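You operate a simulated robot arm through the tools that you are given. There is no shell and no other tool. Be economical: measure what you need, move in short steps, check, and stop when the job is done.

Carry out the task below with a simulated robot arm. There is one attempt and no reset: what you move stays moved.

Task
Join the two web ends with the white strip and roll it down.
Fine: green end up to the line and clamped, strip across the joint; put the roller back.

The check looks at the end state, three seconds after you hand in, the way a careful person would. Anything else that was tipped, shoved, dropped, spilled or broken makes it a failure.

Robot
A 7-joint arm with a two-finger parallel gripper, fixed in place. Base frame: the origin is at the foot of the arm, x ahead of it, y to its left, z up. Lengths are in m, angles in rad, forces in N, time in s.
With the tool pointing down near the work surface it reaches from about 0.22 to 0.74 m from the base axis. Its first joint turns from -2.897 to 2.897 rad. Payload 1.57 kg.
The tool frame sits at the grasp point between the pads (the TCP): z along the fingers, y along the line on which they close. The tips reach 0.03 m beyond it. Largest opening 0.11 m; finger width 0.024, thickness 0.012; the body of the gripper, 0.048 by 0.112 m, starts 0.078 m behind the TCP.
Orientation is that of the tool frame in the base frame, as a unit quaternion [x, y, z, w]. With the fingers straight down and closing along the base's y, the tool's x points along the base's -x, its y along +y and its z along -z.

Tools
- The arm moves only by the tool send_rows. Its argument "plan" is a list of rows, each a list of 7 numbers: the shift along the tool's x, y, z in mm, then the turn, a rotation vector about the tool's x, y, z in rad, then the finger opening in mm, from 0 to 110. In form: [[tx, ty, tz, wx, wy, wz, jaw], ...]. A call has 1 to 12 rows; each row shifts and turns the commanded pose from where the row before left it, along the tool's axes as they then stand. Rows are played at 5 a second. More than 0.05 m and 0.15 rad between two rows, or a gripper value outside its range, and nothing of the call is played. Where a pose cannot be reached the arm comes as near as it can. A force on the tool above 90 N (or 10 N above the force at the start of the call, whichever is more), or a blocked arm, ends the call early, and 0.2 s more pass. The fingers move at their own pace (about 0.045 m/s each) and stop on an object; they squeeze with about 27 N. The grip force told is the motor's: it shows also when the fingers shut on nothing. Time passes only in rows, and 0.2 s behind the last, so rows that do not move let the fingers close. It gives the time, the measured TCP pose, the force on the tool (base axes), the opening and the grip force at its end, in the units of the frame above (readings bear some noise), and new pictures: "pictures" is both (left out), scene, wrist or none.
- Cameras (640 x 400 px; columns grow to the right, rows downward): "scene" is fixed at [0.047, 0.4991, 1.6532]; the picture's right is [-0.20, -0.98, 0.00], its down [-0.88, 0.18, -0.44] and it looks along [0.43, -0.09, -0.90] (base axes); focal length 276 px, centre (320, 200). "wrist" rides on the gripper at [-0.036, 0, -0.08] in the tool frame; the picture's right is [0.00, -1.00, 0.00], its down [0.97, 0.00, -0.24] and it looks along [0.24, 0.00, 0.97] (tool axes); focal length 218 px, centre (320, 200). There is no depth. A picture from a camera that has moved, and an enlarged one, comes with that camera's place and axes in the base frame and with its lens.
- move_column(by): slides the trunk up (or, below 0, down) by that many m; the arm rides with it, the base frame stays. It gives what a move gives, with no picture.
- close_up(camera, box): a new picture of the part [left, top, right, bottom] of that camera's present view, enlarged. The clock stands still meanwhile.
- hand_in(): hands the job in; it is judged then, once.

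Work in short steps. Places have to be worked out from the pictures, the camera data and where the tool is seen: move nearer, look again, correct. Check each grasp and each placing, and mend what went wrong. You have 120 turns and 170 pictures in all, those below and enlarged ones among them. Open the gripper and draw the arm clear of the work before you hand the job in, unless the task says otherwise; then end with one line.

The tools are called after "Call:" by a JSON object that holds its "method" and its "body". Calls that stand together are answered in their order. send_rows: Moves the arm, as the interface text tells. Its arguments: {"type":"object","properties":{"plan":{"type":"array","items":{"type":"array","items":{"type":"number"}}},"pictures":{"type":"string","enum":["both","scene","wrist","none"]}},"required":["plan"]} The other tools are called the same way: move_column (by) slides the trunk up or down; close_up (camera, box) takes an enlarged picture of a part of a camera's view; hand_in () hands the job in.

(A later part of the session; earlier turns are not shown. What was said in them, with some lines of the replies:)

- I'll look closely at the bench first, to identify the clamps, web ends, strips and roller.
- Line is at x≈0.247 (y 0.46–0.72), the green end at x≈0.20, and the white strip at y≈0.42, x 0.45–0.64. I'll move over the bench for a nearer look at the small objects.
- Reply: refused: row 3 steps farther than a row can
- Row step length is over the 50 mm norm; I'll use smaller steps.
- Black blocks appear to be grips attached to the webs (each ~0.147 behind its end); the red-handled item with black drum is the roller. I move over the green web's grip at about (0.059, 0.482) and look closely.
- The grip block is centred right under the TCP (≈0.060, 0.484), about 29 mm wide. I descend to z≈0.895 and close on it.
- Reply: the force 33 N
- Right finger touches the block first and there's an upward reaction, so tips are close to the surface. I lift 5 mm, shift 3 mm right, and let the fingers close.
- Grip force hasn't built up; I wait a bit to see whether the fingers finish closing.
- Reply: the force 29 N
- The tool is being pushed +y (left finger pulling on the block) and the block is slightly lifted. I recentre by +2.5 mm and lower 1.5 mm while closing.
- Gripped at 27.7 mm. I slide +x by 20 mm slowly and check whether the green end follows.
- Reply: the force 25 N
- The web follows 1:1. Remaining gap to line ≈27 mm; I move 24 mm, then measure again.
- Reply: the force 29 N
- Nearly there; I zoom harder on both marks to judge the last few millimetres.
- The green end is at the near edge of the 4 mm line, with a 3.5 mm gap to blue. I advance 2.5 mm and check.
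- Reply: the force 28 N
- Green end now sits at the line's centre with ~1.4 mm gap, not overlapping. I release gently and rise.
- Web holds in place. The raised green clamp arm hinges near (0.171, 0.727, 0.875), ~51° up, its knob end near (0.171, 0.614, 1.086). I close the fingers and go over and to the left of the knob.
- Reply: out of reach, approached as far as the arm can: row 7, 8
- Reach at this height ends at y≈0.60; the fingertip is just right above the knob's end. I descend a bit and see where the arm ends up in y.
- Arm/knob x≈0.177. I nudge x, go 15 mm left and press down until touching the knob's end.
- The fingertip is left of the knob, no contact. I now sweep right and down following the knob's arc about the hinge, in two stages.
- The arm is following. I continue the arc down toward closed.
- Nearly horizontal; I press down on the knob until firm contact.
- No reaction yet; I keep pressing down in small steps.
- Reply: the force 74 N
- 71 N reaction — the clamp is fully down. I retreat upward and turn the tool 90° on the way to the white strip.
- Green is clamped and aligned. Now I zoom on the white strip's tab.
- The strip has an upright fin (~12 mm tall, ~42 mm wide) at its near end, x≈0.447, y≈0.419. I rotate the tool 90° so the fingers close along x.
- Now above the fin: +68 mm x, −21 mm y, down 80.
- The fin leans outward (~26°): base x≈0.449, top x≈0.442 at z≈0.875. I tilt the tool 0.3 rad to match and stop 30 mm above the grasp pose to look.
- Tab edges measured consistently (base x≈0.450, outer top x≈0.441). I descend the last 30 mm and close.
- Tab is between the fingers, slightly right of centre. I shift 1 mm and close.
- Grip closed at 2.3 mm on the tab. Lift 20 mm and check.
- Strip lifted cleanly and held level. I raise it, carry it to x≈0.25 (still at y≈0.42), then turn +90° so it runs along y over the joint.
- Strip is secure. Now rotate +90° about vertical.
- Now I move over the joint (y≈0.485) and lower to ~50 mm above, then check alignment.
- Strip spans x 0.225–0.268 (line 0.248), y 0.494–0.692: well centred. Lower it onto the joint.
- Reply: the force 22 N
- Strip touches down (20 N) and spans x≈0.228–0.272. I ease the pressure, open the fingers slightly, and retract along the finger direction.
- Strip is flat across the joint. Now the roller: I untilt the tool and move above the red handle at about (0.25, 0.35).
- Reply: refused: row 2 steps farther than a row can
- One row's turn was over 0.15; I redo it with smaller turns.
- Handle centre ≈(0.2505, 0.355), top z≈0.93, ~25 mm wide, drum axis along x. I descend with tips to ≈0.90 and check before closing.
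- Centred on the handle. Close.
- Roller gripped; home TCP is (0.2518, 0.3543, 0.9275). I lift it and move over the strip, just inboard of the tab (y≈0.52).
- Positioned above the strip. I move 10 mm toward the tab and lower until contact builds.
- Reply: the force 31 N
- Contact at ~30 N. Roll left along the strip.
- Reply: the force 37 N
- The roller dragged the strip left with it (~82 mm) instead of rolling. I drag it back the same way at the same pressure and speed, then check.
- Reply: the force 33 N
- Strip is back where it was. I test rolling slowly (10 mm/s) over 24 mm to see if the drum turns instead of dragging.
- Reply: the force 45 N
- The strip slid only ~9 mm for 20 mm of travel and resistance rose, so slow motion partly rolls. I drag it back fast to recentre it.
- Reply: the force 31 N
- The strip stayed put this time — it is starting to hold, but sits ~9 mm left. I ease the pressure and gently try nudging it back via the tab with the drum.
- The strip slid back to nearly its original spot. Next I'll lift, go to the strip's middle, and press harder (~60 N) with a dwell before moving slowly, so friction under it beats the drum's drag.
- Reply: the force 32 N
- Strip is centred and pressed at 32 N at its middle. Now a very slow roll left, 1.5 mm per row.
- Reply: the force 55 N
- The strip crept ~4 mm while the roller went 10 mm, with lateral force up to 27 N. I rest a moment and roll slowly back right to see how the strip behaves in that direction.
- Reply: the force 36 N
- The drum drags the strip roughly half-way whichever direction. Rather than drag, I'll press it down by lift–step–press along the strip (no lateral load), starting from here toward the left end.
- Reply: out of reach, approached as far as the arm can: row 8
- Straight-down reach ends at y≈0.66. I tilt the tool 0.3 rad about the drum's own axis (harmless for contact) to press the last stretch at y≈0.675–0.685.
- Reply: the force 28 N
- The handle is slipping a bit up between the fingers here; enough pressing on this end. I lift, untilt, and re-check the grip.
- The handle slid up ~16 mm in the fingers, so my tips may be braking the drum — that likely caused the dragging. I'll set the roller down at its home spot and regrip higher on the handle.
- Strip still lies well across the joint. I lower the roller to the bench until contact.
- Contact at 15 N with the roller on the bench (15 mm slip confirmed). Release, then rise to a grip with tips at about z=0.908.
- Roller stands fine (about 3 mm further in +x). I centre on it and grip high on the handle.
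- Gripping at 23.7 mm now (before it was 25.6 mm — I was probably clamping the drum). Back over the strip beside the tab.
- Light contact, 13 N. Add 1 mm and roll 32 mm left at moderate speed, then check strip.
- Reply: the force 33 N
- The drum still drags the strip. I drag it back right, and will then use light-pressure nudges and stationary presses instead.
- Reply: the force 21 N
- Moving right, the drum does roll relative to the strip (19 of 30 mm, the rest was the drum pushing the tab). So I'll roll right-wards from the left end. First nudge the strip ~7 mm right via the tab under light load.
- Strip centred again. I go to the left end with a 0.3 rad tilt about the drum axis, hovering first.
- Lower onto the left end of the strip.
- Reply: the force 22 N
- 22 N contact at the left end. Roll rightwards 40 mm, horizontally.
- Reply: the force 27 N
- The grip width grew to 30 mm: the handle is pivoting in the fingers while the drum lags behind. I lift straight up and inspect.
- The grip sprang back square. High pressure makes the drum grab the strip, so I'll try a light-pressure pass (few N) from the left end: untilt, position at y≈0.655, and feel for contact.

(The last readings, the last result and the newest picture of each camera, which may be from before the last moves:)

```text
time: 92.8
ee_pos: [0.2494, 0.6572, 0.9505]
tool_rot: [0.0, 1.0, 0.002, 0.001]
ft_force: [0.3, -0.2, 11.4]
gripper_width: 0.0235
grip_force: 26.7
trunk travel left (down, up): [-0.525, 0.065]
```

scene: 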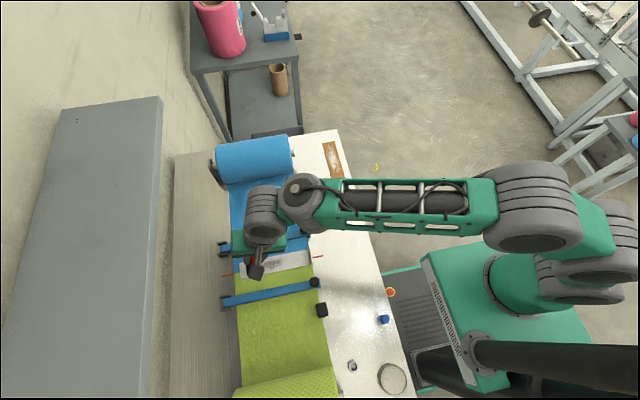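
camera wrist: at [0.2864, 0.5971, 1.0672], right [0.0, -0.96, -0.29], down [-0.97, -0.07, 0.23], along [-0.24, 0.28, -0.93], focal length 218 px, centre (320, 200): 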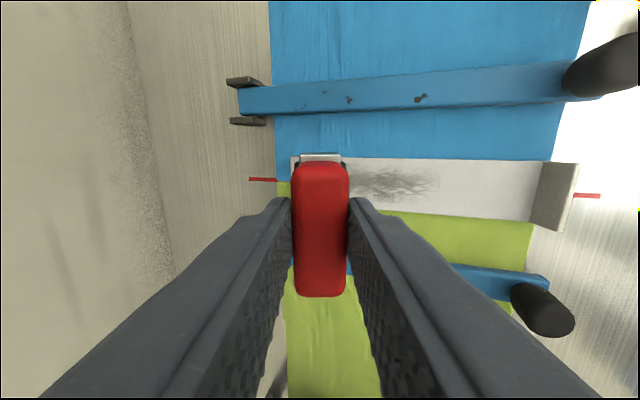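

Contact at ~13 N; I back off 1 mm and roll right 50 mm.

Call:
{"method": "send_rows", "body": {"plan": [[0, 0, -1, 0, 0, 0, 10], [0, -5, 0, 0, 0, 0, 10], [0, -5, 0, 0, 0, 0, 10], [0, -5, 0, 0, 0, 0, 10], [0, -5, 0, 0, 0, 0, 10], [0, -5, 0, 0, 0, 0, 10], [0, -5, 0, 0, 0, 0, 10], [0, -5, 0, 0, 0, 0, 10], [0, -5, 0, 0, 0, 0, 10], [0, -5, 0, 0, 0, 0, 10], [0, -5, 0, 0, 0, 0, 10]], "pictures": "wrist"}}

Call:
{"method": "close_up", "body": {"camera": "scene", "box": [210, 220, 350, 310]}}

```text
time: 95.2
ee_pos: [0.2498, 0.6073, 0.9515]
tool_rot: [-0.001, 1.0, 0.002, -0.001]
ft_force: [-0.4, 10.2, 16.8]
gripper_width: 0.0237
grip_force: 27.2
trunk travel left (down, up): [-0.525, 0.065]
camera wrist: at [0.2866, 0.6063, 1.0312], right [0.0, -1.0, 0.0], down [-0.97, 0.0, 0.24], along [-0.24, 0.0, -0.97], focal length 218 px, centre (320, 200)
```

wrist: 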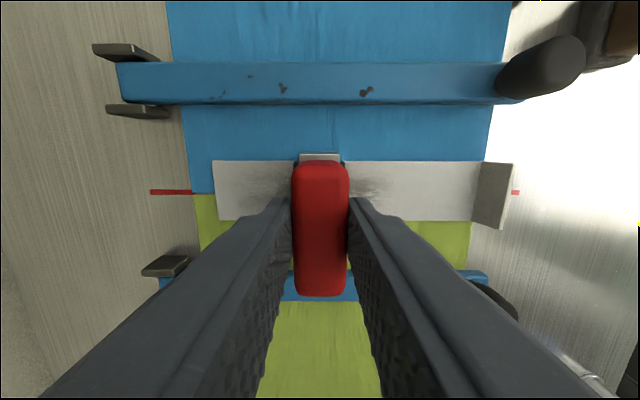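

```text
4.44 times, centred on (280, 265) of scene
camera zoom: at [0.047, 0.4991, 1.6532], right [-0.2, -0.98, 0.0], down [-0.88, 0.18, -0.44], along [0.43, -0.09, -0.9], focal length 1225 px, centre (498, -89)
```

zoom: 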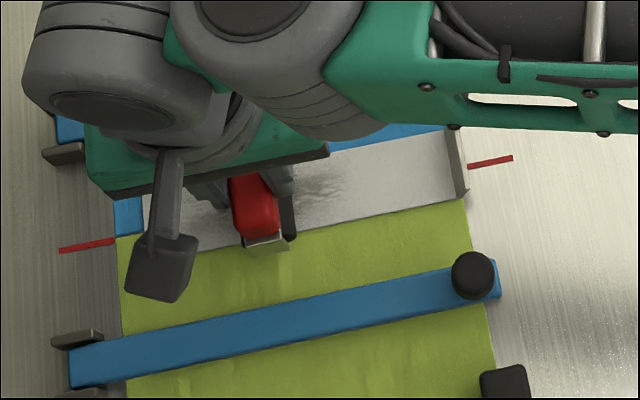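

Excellent: the roller travelled 50 mm and the strip barely moved. Continue right.

Call:
{"method": "send_rows", "body": {"plan": [[0, -5, 0, 0, 0, 0, 10], [0, -5, 0, 0, 0, 0, 10], [0, -5, 0, 0, 0, 0, 10], [0, -5, 0, 0, 0, 0, 10], [0, -5, 0, 0, 0, 0, 10], [0, -5, 0, 0, 0, 0, 10], [0, -5, 0, 0, 0, 0, 10], [0, -5, 0, 0, 0, 0, 10], [0, -5, 0, 0, 0, 0, 10], [0, -5, 0, 0, 0, 0, 10]], "pictures": "none"}}

Call:
{"method": "close_up", "body": {"camera": "scene", "box": [210, 220, 350, 310]}}

```text
time: 97.4
ee_pos: [0.2509, 0.5559, 0.9497]
tool_rot: [0.0, 1.0, -0.001, 0.0]
ft_force: [-0.1, 11.7, 17.9]
gripper_width: 0.0237
grip_force: 26.8
trunk travel left (down, up): [-0.525, 0.065]
```

```text
4.44 times, centred on (280, 265) of scene
camera zoom: at [0.047, 0.4991, 1.6532], right [-0.2, -0.98, 0.0], down [-0.88, 0.18, -0.44], along [0.43, -0.09, -0.9], focal length 1225 px, centre (498, -89)
```

zoom: 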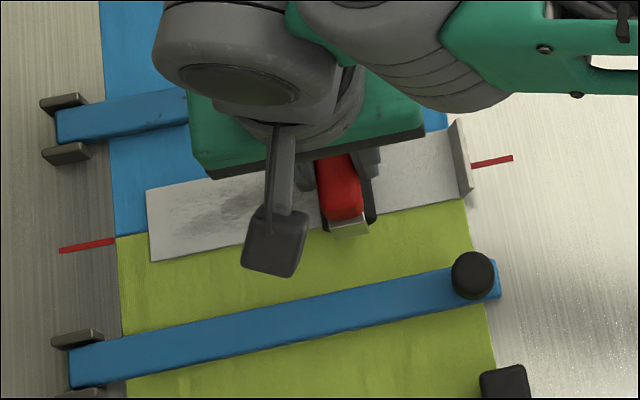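

Only slight drift (few mm right). I finish to the tab, then will roll back left which should drift the strip the other way.

Call:
{"method": "send_rows", "body": {"plan": [[0, -5, 0, 0, 0, 0, 10], [0, -5, 0, 0, 0, 0, 10], [0, -5, 0, 0, 0, 0, 10], [0, -5, 0, 0, 0, 0, 10], [0, -5, 0, 0, 0, 0, 10], [0, -5, 0, 0, 0, 0, 10], [0, -5, 0, 0, 0, 0, 10], [0, -5, 0, 0, 0, 0, 10]], "pictures": "wrist"}}

Call:
{"method": "close_up", "body": {"camera": "scene", "box": [210, 220, 350, 310]}}

```text
time: 99.2
ee_pos: [0.2499, 0.5172, 0.9509]
tool_rot: [-0.001, 1.0, 0.002, 0.001]
ft_force: [-0.6, 12.0, 18.8]
gripper_width: 0.0239
grip_force: 26.5
trunk travel left (down, up): [-0.525, 0.065]
camera wrist: at [0.287, 0.5165, 1.0308], right [0.0, -1.0, 0.0], down [-0.97, 0.0, 0.24], along [-0.24, 0.0, -0.97], focal length 218 px, centre (320, 200)
```

wrist: 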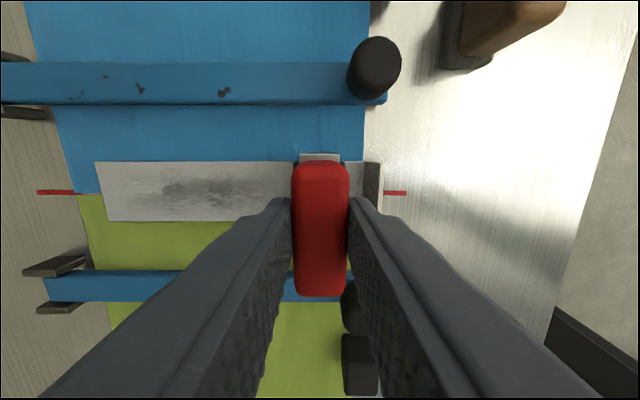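

```text
4.44 times, centred on (280, 265) of scene
camera zoom: at [0.047, 0.4991, 1.6532], right [-0.2, -0.98, 0.0], down [-0.88, 0.18, -0.44], along [0.43, -0.09, -0.9], focal length 1225 px, centre (498, -89)
```

zoom: 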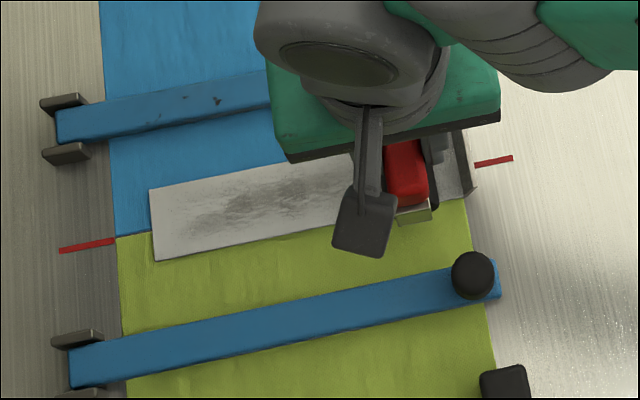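

The strip has drifted ~13 mm right. Rolling back left under the same load should return it; 50 mm then check.

Call:
{"method": "send_rows", "body": {"plan": [[0, 5, 0, 0, 0, 0, 10], [0, 5, 0, 0, 0, 0, 10], [0, 5, 0, 0, 0, 0, 10], [0, 5, 0, 0, 0, 0, 10], [0, 5, 0, 0, 0, 0, 10], [0, 5, 0, 0, 0, 0, 10]], "pictures": "none"}}

Call:
{"method": "close_up", "body": {"camera": "scene", "box": [210, 220, 350, 310]}}

```text
time: 100.6
ee_pos: [0.2485, 0.5455, 0.9502]
tool_rot: [-0.002, 1.0, 0.001, 0.0]
ft_force: [-2.4, -10.6, 16.4]
gripper_width: 0.0238
grip_force: 27.1
trunk travel left (down, up): [-0.525, 0.065]
```

```text
4.44 times, centred on (280, 265) of scene
camera zoom: at [0.047, 0.4991, 1.6532], right [-0.2, -0.98, 0.0], down [-0.88, 0.18, -0.44], along [0.43, -0.09, -0.9], focal length 1225 px, centre (498, -89)
```

zoom: 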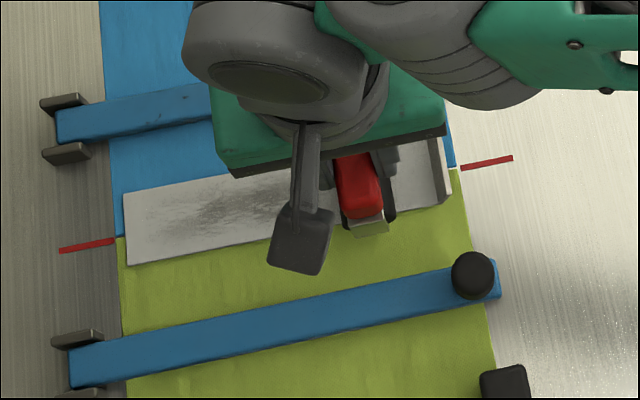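

The strip is back centred (y≈0.497–0.695). Now firm stationary presses (~28 N) over the right half, stepping to the tab and then back to the middle.

Call:
{"method": "send_rows", "body": {"plan": [[0, 0, 1.5, 0, 0, 0, 10], [0, 0, -8, 0, 0, 0, 10], [0, -10, 0, 0, 0, 0, 10], [0, 0, 8, 0, 0, 0, 10], [0, 0, -8, 0, 0, 0, 10], [0, -10, 0, 0, 0, 0, 10], [0, 0, 8, 0, 0, 0, 10], [0, 0, -8, 0, 0, 0, 10], [0, -7, 0, 0, 0, 0, 10], [0, 0, 8, 0, 0, 0, 10], [0, 0, 0, 0, 0, 0, 10]], "pictures": "none"}}

Call:
{"method": "send_rows", "body": {"plan": [[0, 0, -8, 0, 0, 0, 10], [0, 38, 0, 0, 0, 0, 10], [0, 0, 8, 0, 0, 0, 10], [0, 0, -8, 0, 0, 0, 10], [0, 10, 0, 0, 0, 0, 10], [0, 0, 8, 0, 0, 0, 10], [0, 0, -8, 0, 0, 0, 10], [0, 10, 0, 0, 0, 0, 10], [0, 0, 8, 0, 0, 0, 10], [0, 0, -8, 0, 0, 0, 10], [0, 10, 0, 0, 0, 0, 10], [0, 0, 8, 0, 0, 0, 10]], "pictures": "none"}}

Call:
{"method": "close_up", "body": {"camera": "scene", "box": [210, 220, 350, 310]}}

```text
time: 103.0
ee_pos: [0.25, 0.5196, 0.9507]
tool_rot: [0.0, 1.0, 0.002, 0.0]
ft_force: [-0.9, -3.4, 11.1]
gripper_width: 0.0236
grip_force: 27.0
trunk travel left (down, up): [-0.525, 0.065]
```

```text
time: 105.6
ee_pos: [0.2506, 0.5873, 0.9494]
tool_rot: [-0.002, 1.0, 0.002, 0.001]
ft_force: [-1.1, -2.6, 6.7]
gripper_width: 0.0237
grip_force: 26.9
trunk travel left (down, up): [-0.525, 0.065]
```

```text
4.44 times, centred on (280, 265) of scene
camera zoom: at [0.047, 0.4991, 1.6532], right [-0.2, -0.98, 0.0], down [-0.88, 0.18, -0.44], along [0.43, -0.09, -0.9], focal length 1225 px, centre (498, -89)
```

zoom: 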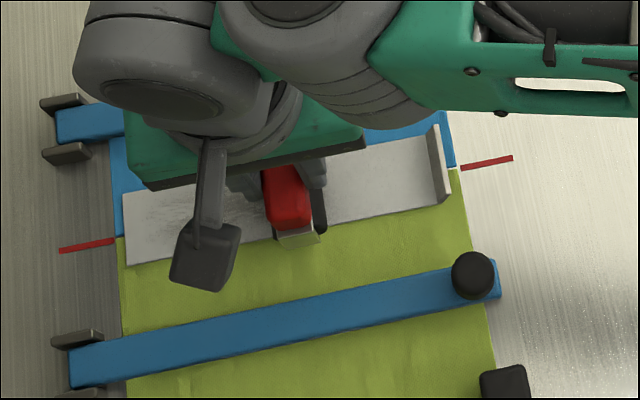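

Strip stays put under the presses. One more proper pass including the left end: lift, tilt, and come down at y≈0.682.

Call:
{"method": "send_rows", "body": {"plan": [[0, 0, -40, 0, 0, 0, 10], [0, 45, -10, -0.1, 0, 0, 10], [0, 22, 0, -0.1, 0, 0, 10], [0, 8, 0, -0.1, 0, 0, 10], [0, -4, 20, 0, 0, 0, 10], [0, -4, 16, 0, 0, 0, 10], [0, 0, 0, 0, 0, 0, 10]], "pictures": "wrist"}}

```text
time: 107.2
ee_pos: [0.2512, 0.6649, 0.9653]
tool_rot: [0.001, 0.989, 0.15, -0.001]
ft_force: [-0.5, 0.4, -3.9]
gripper_width: 0.0235
grip_force: 26.9
trunk travel left (down, up): [-0.525, 0.065]
camera wrist: at [0.2869, 0.6418, 1.0423], right [0.0, -0.96, -0.3], down [-0.97, -0.07, 0.23], along [-0.24, 0.29, -0.93], focal length 218 px, centre (320, 200)
```

wrist: 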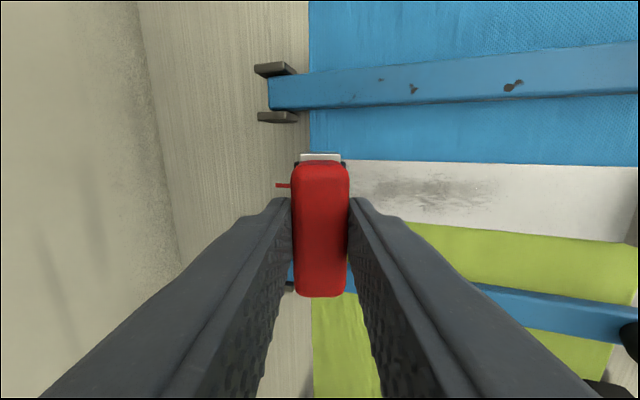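

Lower vertically to light contact.

Call:
{"method": "send_rows", "body": {"plan": [[0, -3.5, 11.5, 0, 0, 0, 10], [0, -1.2, 3.8, 0, 0, 0, 10], [0, -0.6, 1.9, 0, 0, 0, 10], [0, 0, 0, 0, 0, 0, 10]], "pictures": "none"}}

```text
time: 108.2
ee_pos: [0.2493, 0.6666, 0.9501]
tool_rot: [-0.002, 0.988, 0.153, 0.001]
ft_force: [0.8, 0.6, 10.6]
gripper_width: 0.0234
grip_force: 26.8
trunk travel left (down, up): [-0.525, 0.065]
```

~13 N contact. Roll right 32 mm keeping the tilt.

Call:
{"method": "send_rows", "body": {"plan": [[0, -3.82, -1.18, 0, 0, 0, 10], [0, -3.82, -1.18, 0, 0, 0, 10], [0, -3.82, -1.18, 0, 0, 0, 10], [0, -3.82, -1.18, 0, 0, 0, 10], [0, -3.82, -1.18, 0, 0, 0, 10], [0, -3.82, -1.18, 0, 0, 0, 10], [0, -3.82, -1.18, 0, 0, 0, 10], [0, -3.82, -1.18, 0, 0, 0, 10]], "pictures": "none"}}

Call:
{"method": "close_up", "body": {"camera": "scene", "box": [210, 220, 350, 310]}}

```text
time: 110.0
ee_pos: [0.2493, 0.6342, 0.9495]
tool_rot: [0.0, 0.989, 0.15, 0.001]
ft_force: [-1.4, 12.7, 15.8]
gripper_width: 0.0244
grip_force: 27.0
trunk travel left (down, up): [-0.525, 0.065]
```

```text
4.44 times, centred on (280, 265) of scene
camera zoom: at [0.047, 0.4991, 1.6532], right [-0.2, -0.98, 0.0], down [-0.88, 0.18, -0.44], along [0.43, -0.09, -0.9], focal length 1225 px, centre (498, -89)
```

zoom: 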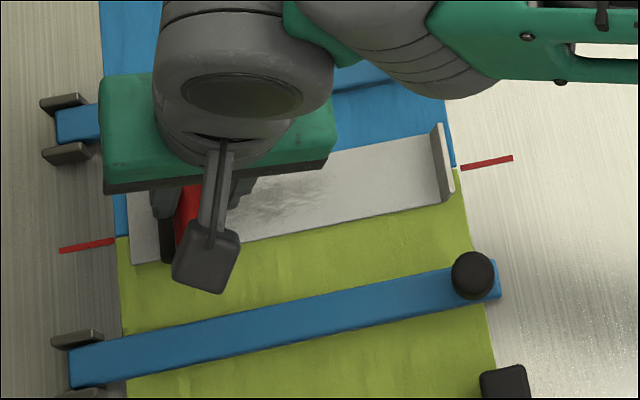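

Minimal drift, grip good. Continue the pass right.

Call:
{"method": "send_rows", "body": {"plan": [[0, -4.78, -1.48, 0, 0, 0, 10], [0, -4.78, -1.48, 0, 0, 0, 10], [0, -4.78, -1.48, 0, 0, 0, 10], [0, -4.78, -1.48, 0, 0, 0, 10], [0, -4.78, -1.48, 0, 0, 0, 10], [0, -4.78, -1.48, 0, 0, 0, 10], [0, -4.78, -1.48, 0, 0, 0, 10], [0, -4.78, -1.48, 0, 0, 0, 10], [0, -4.78, -1.48, 0, 0, 0, 10], [0, -4.78, -1.48, 0, 0, 0, 10], [0, -4.78, -1.48, 0, 0, 0, 10], [0, -4.78, -1.48, 0, 0, 0, 10]], "pictures": "none"}}

Call:
{"method": "close_up", "body": {"camera": "scene", "box": [210, 220, 350, 310]}}

```text
time: 112.6
ee_pos: [0.2502, 0.5728, 0.9489]
tool_rot: [0.0, 0.989, 0.148, 0.0]
ft_force: [0.1, 7.9, 13.4]
gripper_width: 0.0317
grip_force: 27.5
trunk travel left (down, up): [-0.525, 0.065]
```

```text
4.44 times, centred on (280, 265) of scene
camera zoom: at [0.047, 0.4991, 1.6532], right [-0.2, -0.98, 0.0], down [-0.88, 0.18, -0.44], along [0.43, -0.09, -0.9], focal length 1225 px, centre (498, -89)
```

zoom: 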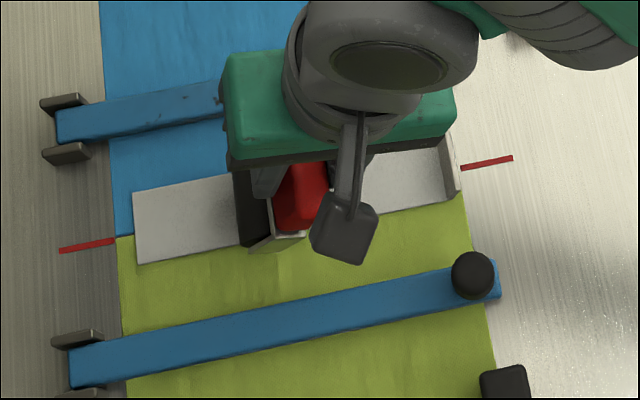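

Notable: the dark scuff texture on the strip behind the roller has gone smooth — the rolling is taking effect. The handle is leaning in the grip, so I lift to let it square up, untilt, and resume from y≈0.62.

Call:
{"method": "send_rows", "body": {"plan": [[0, 4.5, -14.3, 0, 0, 0, 10], [0, 3, -9.5, 0.1, 0, 0, 10], [0, 0, 0, 0.1, 0, 0, 10], [0, 0, 0, 0.1, 0, 0, 10], [0, 45, 0, 0, 0, 0, 10], [0, 0, 0, 0, 0, 0, 10]]}}

Call:
{"method": "close_up", "body": {"camera": "wrist", "box": [180, 120, 540, 340]}}

```text
time: 114.0
ee_pos: [0.25, 0.6192, 0.9731]
tool_rot: [0.001, 1.0, 0.0, 0.0]
ft_force: [0.3, -0.6, -3.0]
gripper_width: 0.0234
grip_force: 27.0
trunk travel left (down, up): [-0.525, 0.065]
camera wrist: at [0.2867, 0.6189, 1.0536], right [0.0, -1.0, 0.0], down [-0.97, 0.0, 0.24], along [-0.24, 0.0, -0.97], focal length 218 px, centre (320, 200)
```

scene: 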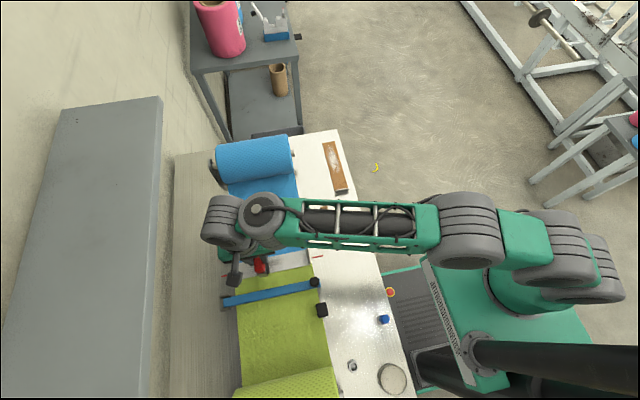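
wrist: 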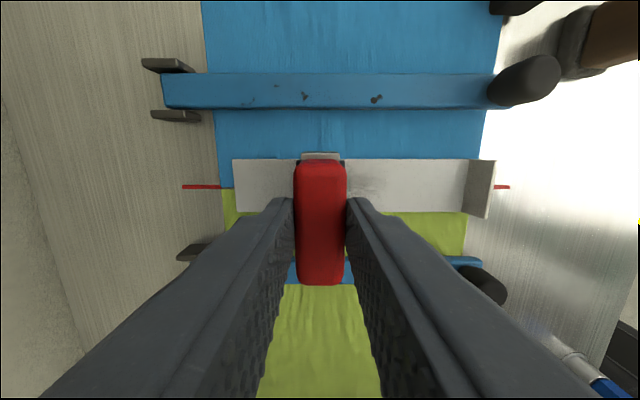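

```text
1.78 times, centred on (360, 230) of wrist
camera zoom: at [0.2867, 0.6189, 1.0536], right [0.0, -1.0, 0.0], down [-0.97, 0.0, 0.24], along [-0.24, 0.0, -0.97], focal length 388 px, centre (249, 147)
```

zoom: 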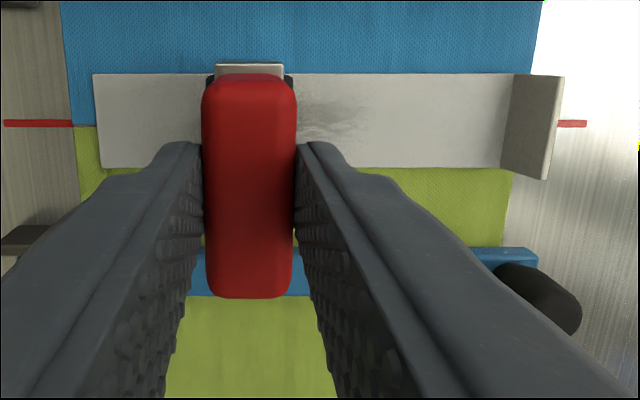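

Clear visual feedback: left part smooth, scuff remaining just right of the roller. Lower to light contact and roll on right.

Call:
{"method": "send_rows", "body": {"plan": [[0, 0, 18, 0, 0, 0, 10], [0, 0, 5, 0, 0, 0, 10], [0, 0, 1.5, 0, 0, 0, 10], [0, 0, 0, 0, 0, 0, 10]], "pictures": "none"}}

```text
time: 115.0
ee_pos: [0.2498, 0.6178, 0.9565]
tool_rot: [0.0, 1.0, 0.007, 0.003]
ft_force: [0.7, -3.2, 47.8]
gripper_width: 0.0235
grip_force: 27.0
trunk travel left (down, up): [-0.525, 0.065]
```

Contact is higher now (handle slid in the grip): 48 N. Back off 4 mm.

Call:
{"method": "send_rows", "body": {"plan": [[0, 0, -4, 0, 0, 0, 10], [0, 0, 0, 0, 0, 0, 10]], "pictures": "none"}}

```text
time: 115.6
ee_pos: [0.2494, 0.6182, 0.9563]
tool_rot: [0.001, 1.0, 0.005, 0.002]
ft_force: [3.5, 2.9, 35.8]
gripper_width: 0.0234
grip_force: 27.2
trunk travel left (down, up): [-0.525, 0.065]
```

Call:
{"method": "send_rows", "body": {"plan": [[0, 0, -2.5, 0, 0, 0, 10], [0, 0, 0, 0, 0, 0, 10]], "pictures": "none"}}

```text
time: 116.2
ee_pos: [0.2497, 0.6183, 0.9564]
tool_rot: [-0.001, 1.0, 0.001, 0.001]
ft_force: [1.7, 4.3, 28.7]
gripper_width: 0.0237
grip_force: 27.2
trunk travel left (down, up): [-0.525, 0.065]
```

Call:
{"method": "send_rows", "body": {"plan": [[0, 0, -1.8, 0, 0, 0, 10], [0, -5, 0, 0, 0, 0, 10], [0, -5, 0, 0, 0, 0, 10], [0, -5, 0, 0, 0, 0, 10], [0, -5, 0, 0, 0, 0, 10], [0, -5, 0, 0, 0, 0, 10], [0, -5, 0, 0, 0, 0, 10]], "pictures": "wrist"}}

Call:
{"method": "close_up", "body": {"camera": "scene", "box": [210, 220, 350, 310]}}

```text
time: 117.8
ee_pos: [0.2496, 0.5885, 0.9567]
tool_rot: [0.0, 1.0, 0.001, 0.001]
ft_force: [0.3, 12.3, 18.7]
gripper_width: 0.0238
grip_force: 26.6
trunk travel left (down, up): [-0.525, 0.065]
camera wrist: at [0.2868, 0.588, 1.0373], right [0.0, -1.0, 0.0], down [-0.97, 0.0, 0.24], along [-0.24, 0.0, -0.97], focal length 218 px, centre (320, 200)
```

wrist: 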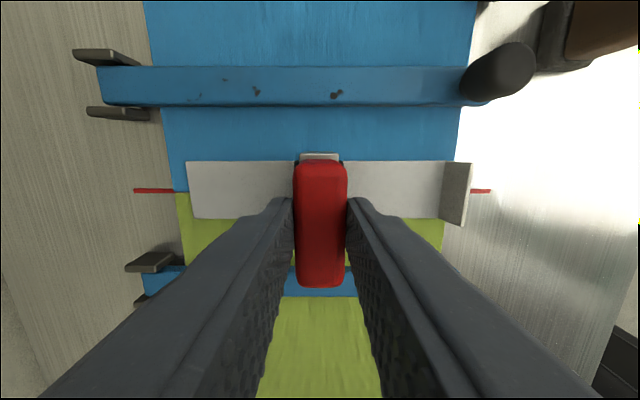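

```text
4.44 times, centred on (280, 265) of scene
camera zoom: at [0.047, 0.4991, 1.6532], right [-0.2, -0.98, 0.0], down [-0.88, 0.18, -0.44], along [0.43, -0.09, -0.9], focal length 1225 px, centre (498, -89)
```

zoom: 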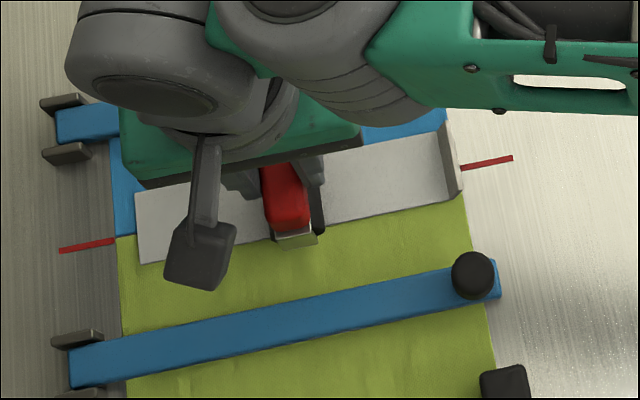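

The scuffs are gone and the strip isn't drifting. Finish the pass to just short of the tab.

Call:
{"method": "send_rows", "body": {"plan": [[0, -6, 0, 0, 0, 0, 10], [0, -6, 0, 0, 0, 0, 10], [0, -6, 0, 0, 0, 0, 10], [0, -6, 0, 0, 0, 0, 10], [0, -6, 0, 0, 0, 0, 10], [0, -6, 0, 0, 0, 0, 10], [0, -6, 0, 0, 0, 0, 10], [0, -6, 0, 0, 0, 0, 10], [0, -6, 0, 0, 0, 0, 10], [0, -6, 0, 0, 0, 0, 10], [0, -6, 0, 0, 0, 0, 10], [0, -5, 0, 0, 0, 0, 10]], "pictures": "wrist"}}

Call:
{"method": "close_up", "body": {"camera": "scene", "box": [210, 220, 350, 310]}}

```text
time: 120.4
ee_pos: [0.2504, 0.5172, 0.9573]
tool_rot: [-0.001, 1.0, 0.0, 0.0]
ft_force: [-0.1, 12.9, 19.4]
gripper_width: 0.0238
grip_force: 27.0
trunk travel left (down, up): [-0.525, 0.065]
camera wrist: at [0.2868, 0.5174, 1.0371], right [0.0, -1.0, 0.0], down [-0.97, 0.0, 0.24], along [-0.24, 0.0, -0.97], focal length 218 px, centre (320, 200)
```

wrist: 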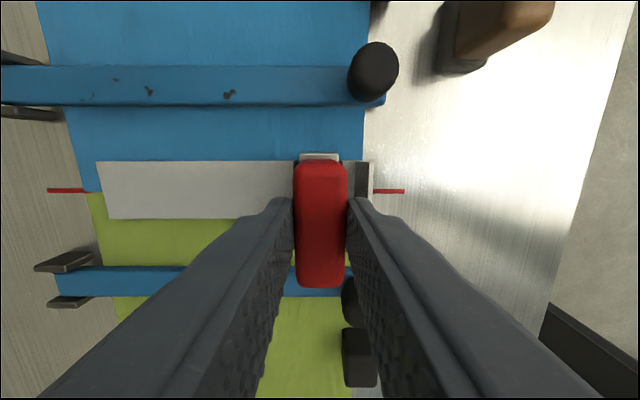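

```text
4.44 times, centred on (280, 265) of scene
camera zoom: at [0.047, 0.4991, 1.6532], right [-0.2, -0.98, 0.0], down [-0.88, 0.18, -0.44], along [0.43, -0.09, -0.9], focal length 1225 px, centre (498, -89)
```

zoom: 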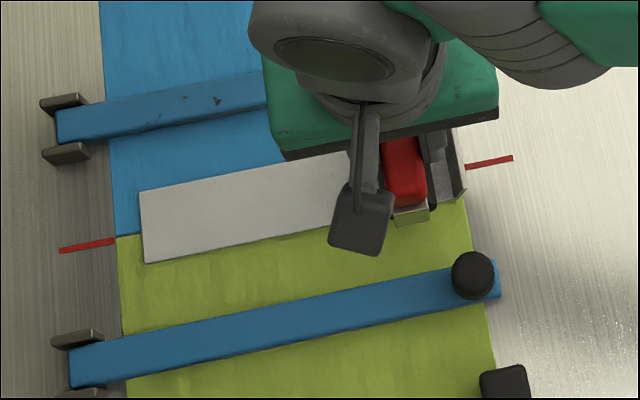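

Whole strip is smooth and rolled. It sits ~6 mm right of centre; a short 10 mm left stroke will centre it, then I lift off.

Call:
{"method": "send_rows", "body": {"plan": [[0, 5, 0, 0, 0, 0, 10], [0, 5, 0, 0, 0, 0, 10], [0, 0, 0, 0, 0, 0, 10], [0, 0, -10, 0, 0, 0, 10], [0, 0, -40, 0, 0, 0, 10], [0, -45, -10, 0, 0, 0, 10], [0, -45, 0, 0, 0, 0, 10], [0, -45, 0, 0, 0, 0, 10], [-0.5, -36, 0, 0, 0, 0, 10], [0, 0, 0, 0, 0, 0, 10]]}}

Call:
{"method": "close_up", "body": {"camera": "scene", "box": [210, 220, 350, 310]}}

```text
time: 122.6
ee_pos: [0.2504, 0.3547, 1.0168]
tool_rot: [-0.001, 1.0, -0.001, -0.001]
ft_force: [-1.0, -0.1, -3.0]
gripper_width: 0.0235
grip_force: 26.9
trunk travel left (down, up): [-0.525, 0.065]
camera wrist: at [0.2873, 0.3553, 1.0965], right [0.0, -1.0, 0.0], down [-0.97, 0.0, 0.24], along [-0.24, 0.0, -0.97], focal length 218 px, centre (320, 200)
```

scene: 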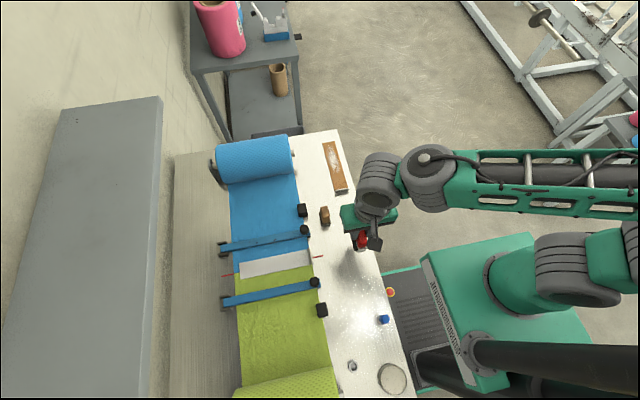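
wrist: 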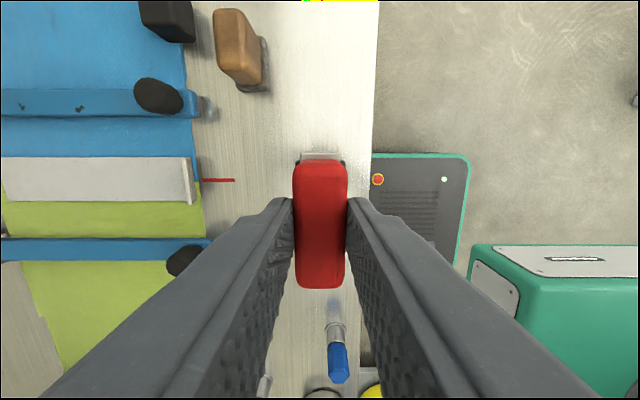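

```text
4.44 times, centred on (280, 265) of scene
camera zoom: at [0.047, 0.4991, 1.6532], right [-0.2, -0.98, 0.0], down [-0.88, 0.18, -0.44], along [0.43, -0.09, -0.9], focal length 1225 px, centre (498, -89)
```

zoom: 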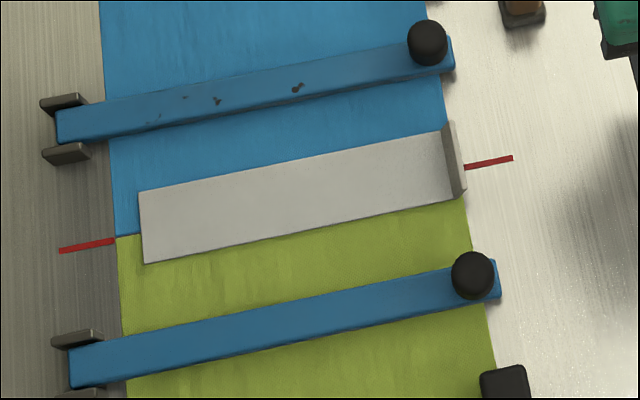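

The strip didn't shift this time — it's bonded, lying straight over the joint. Now return the roller: lower to the bench at its home spot.

Call:
{"method": "send_rows", "body": {"plan": [[0, 0, 30, 0, 0, 0, 10], [0, 0, 25, 0, 0, 0, 10], [0, 0, 8, 0, 0, 0, 10], [0, 0, 3, 0, 0, 0, 10], [0, 0, 1.5, 0, 0, 0, 10], [0, 0, 0, 0, 0, 0, 10]], "pictures": "none"}}

```text
time: 124.0
ee_pos: [0.2509, 0.3556, 0.9494]
tool_rot: [0.0, 1.0, 0.001, 0.0]
ft_force: [-0.1, -0.2, -1.8]
gripper_width: 0.0236
grip_force: 27.0
trunk travel left (down, up): [-0.525, 0.065]
```

Call:
{"method": "send_rows", "body": {"plan": [[0, -0.5, 1.5, 0, 0, 0, 10], [0, 0, 1, 0, 0, 0, 10], [0, 0, 0, 0, 0, 0, 10]], "pictures": "none"}}

```text
time: 124.8
ee_pos: [0.2506, 0.3549, 0.9468]
tool_rot: [0.0, 1.0, -0.001, 0.0]
ft_force: [0.5, -0.3, -0.4]
gripper_width: 0.0235
grip_force: 26.6
trunk travel left (down, up): [-0.525, 0.065]
```

Just about touching; one more millimetre, then open and rise.

Call:
{"method": "send_rows", "body": {"plan": [[0, 0, 1, 0, 0, 0, 10], [0, 0, 0, 0, 0, 0, 10]], "pictures": "none"}}

```text
time: 125.4
ee_pos: [0.2507, 0.355, 0.9467]
tool_rot: [0.0, 1.0, 0.0, 0.0]
ft_force: [1.7, -0.6, 7.7]
gripper_width: 0.0237
grip_force: 26.7
trunk travel left (down, up): [-0.525, 0.065]
```

Contact at ~10 N net. Release and rise.

Call:
{"method": "send_rows", "body": {"plan": [[0, 0, -0.7, 0, 0, 0, 24], [0, 0, 0, 0, 0, 0, 30], [0, 0, 0, 0, 0, 0, 45], [0, 0, 0, 0, 0, 0, 60], [0, 0, -30, 0, 0, 0, 60], [0, 0, -45, 0, 0, 0, 60], [0, 0, -45, 0, 0, 0, 60], [10, -40, -10, 0, 0, 0, 60], [10, -40, 0, 0, 0, 0, 60], [0, 0, 0, 0, 0, 0, 60]]}}

Call:
{"method": "close_up", "body": {"camera": "scene", "box": [320, 220, 400, 280]}}

Call:
{"method": "close_up", "body": {"camera": "scene", "box": [210, 220, 350, 330]}}

```text
time: 127.6
ee_pos: [0.2297, 0.2757, 1.0774]
tool_rot: [0.0, 1.0, -0.001, 0.0]
ft_force: [-0.6, -0.5, 0.3]
gripper_width: 0.0603
grip_force: 0.1
trunk travel left (down, up): [-0.525, 0.065]
camera wrist: at [0.2675, 0.2749, 1.1571], right [0.0, -1.0, 0.0], down [-0.97, 0.0, 0.24], along [-0.24, 0.0, -0.97], focal length 218 px, centre (320, 200)
```

scene: 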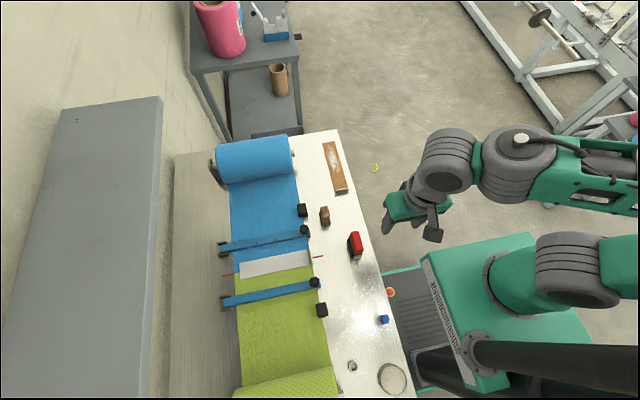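
wrist: 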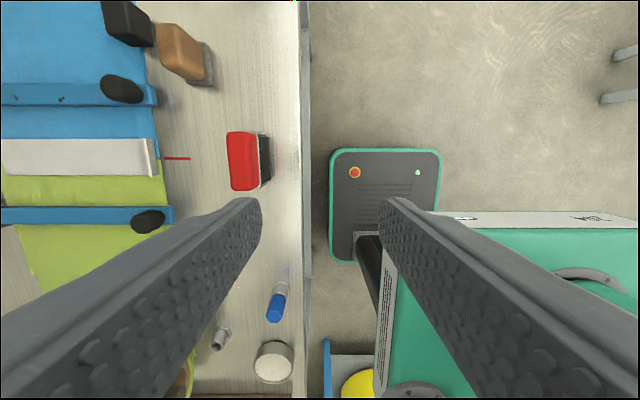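

```text
6.67 times, centred on (360, 250) of scene
camera zoom: at [0.047, 0.4991, 1.6532], right [-0.2, -0.98, 0.0], down [-0.88, 0.18, -0.44], along [0.43, -0.09, -0.9], focal length 1838 px, centre (53, -133)
```

zoom: 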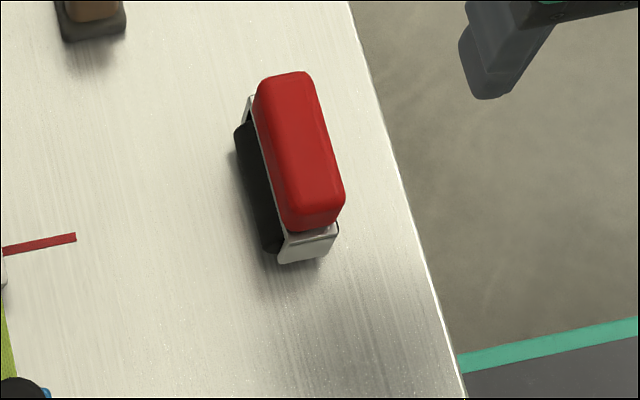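

```text
3.64 times, centred on (280, 275) of scene
camera zoom: at [0.047, 0.4991, 1.6532], right [-0.2, -0.98, 0.0], down [-0.88, 0.18, -0.44], along [0.43, -0.09, -0.9], focal length 1002 px, centre (466, -73)
```

zoom: 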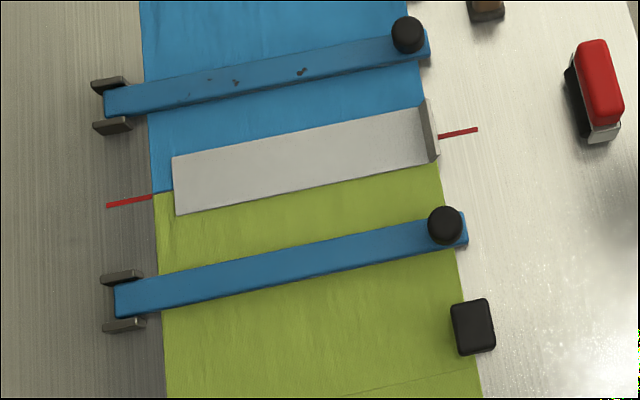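

The roller stands at its original spot, the green end is at the line and clamped, and the strip is rolled smooth over the joint. The gripper is open and clear, so I hand in.

Call:
{"method": "hand_in", "body": {}}

```text
The job is handed in.
```

The green end is at the line and clamped, with a gap of about 1.4 mm to the blue end. The white strip lies across the joint, about 6 mm right of centre, and is rolled down, and the roller is back in its place. During rolling the strip slid several times and I moved it back. It stopped sliding by the last pass.
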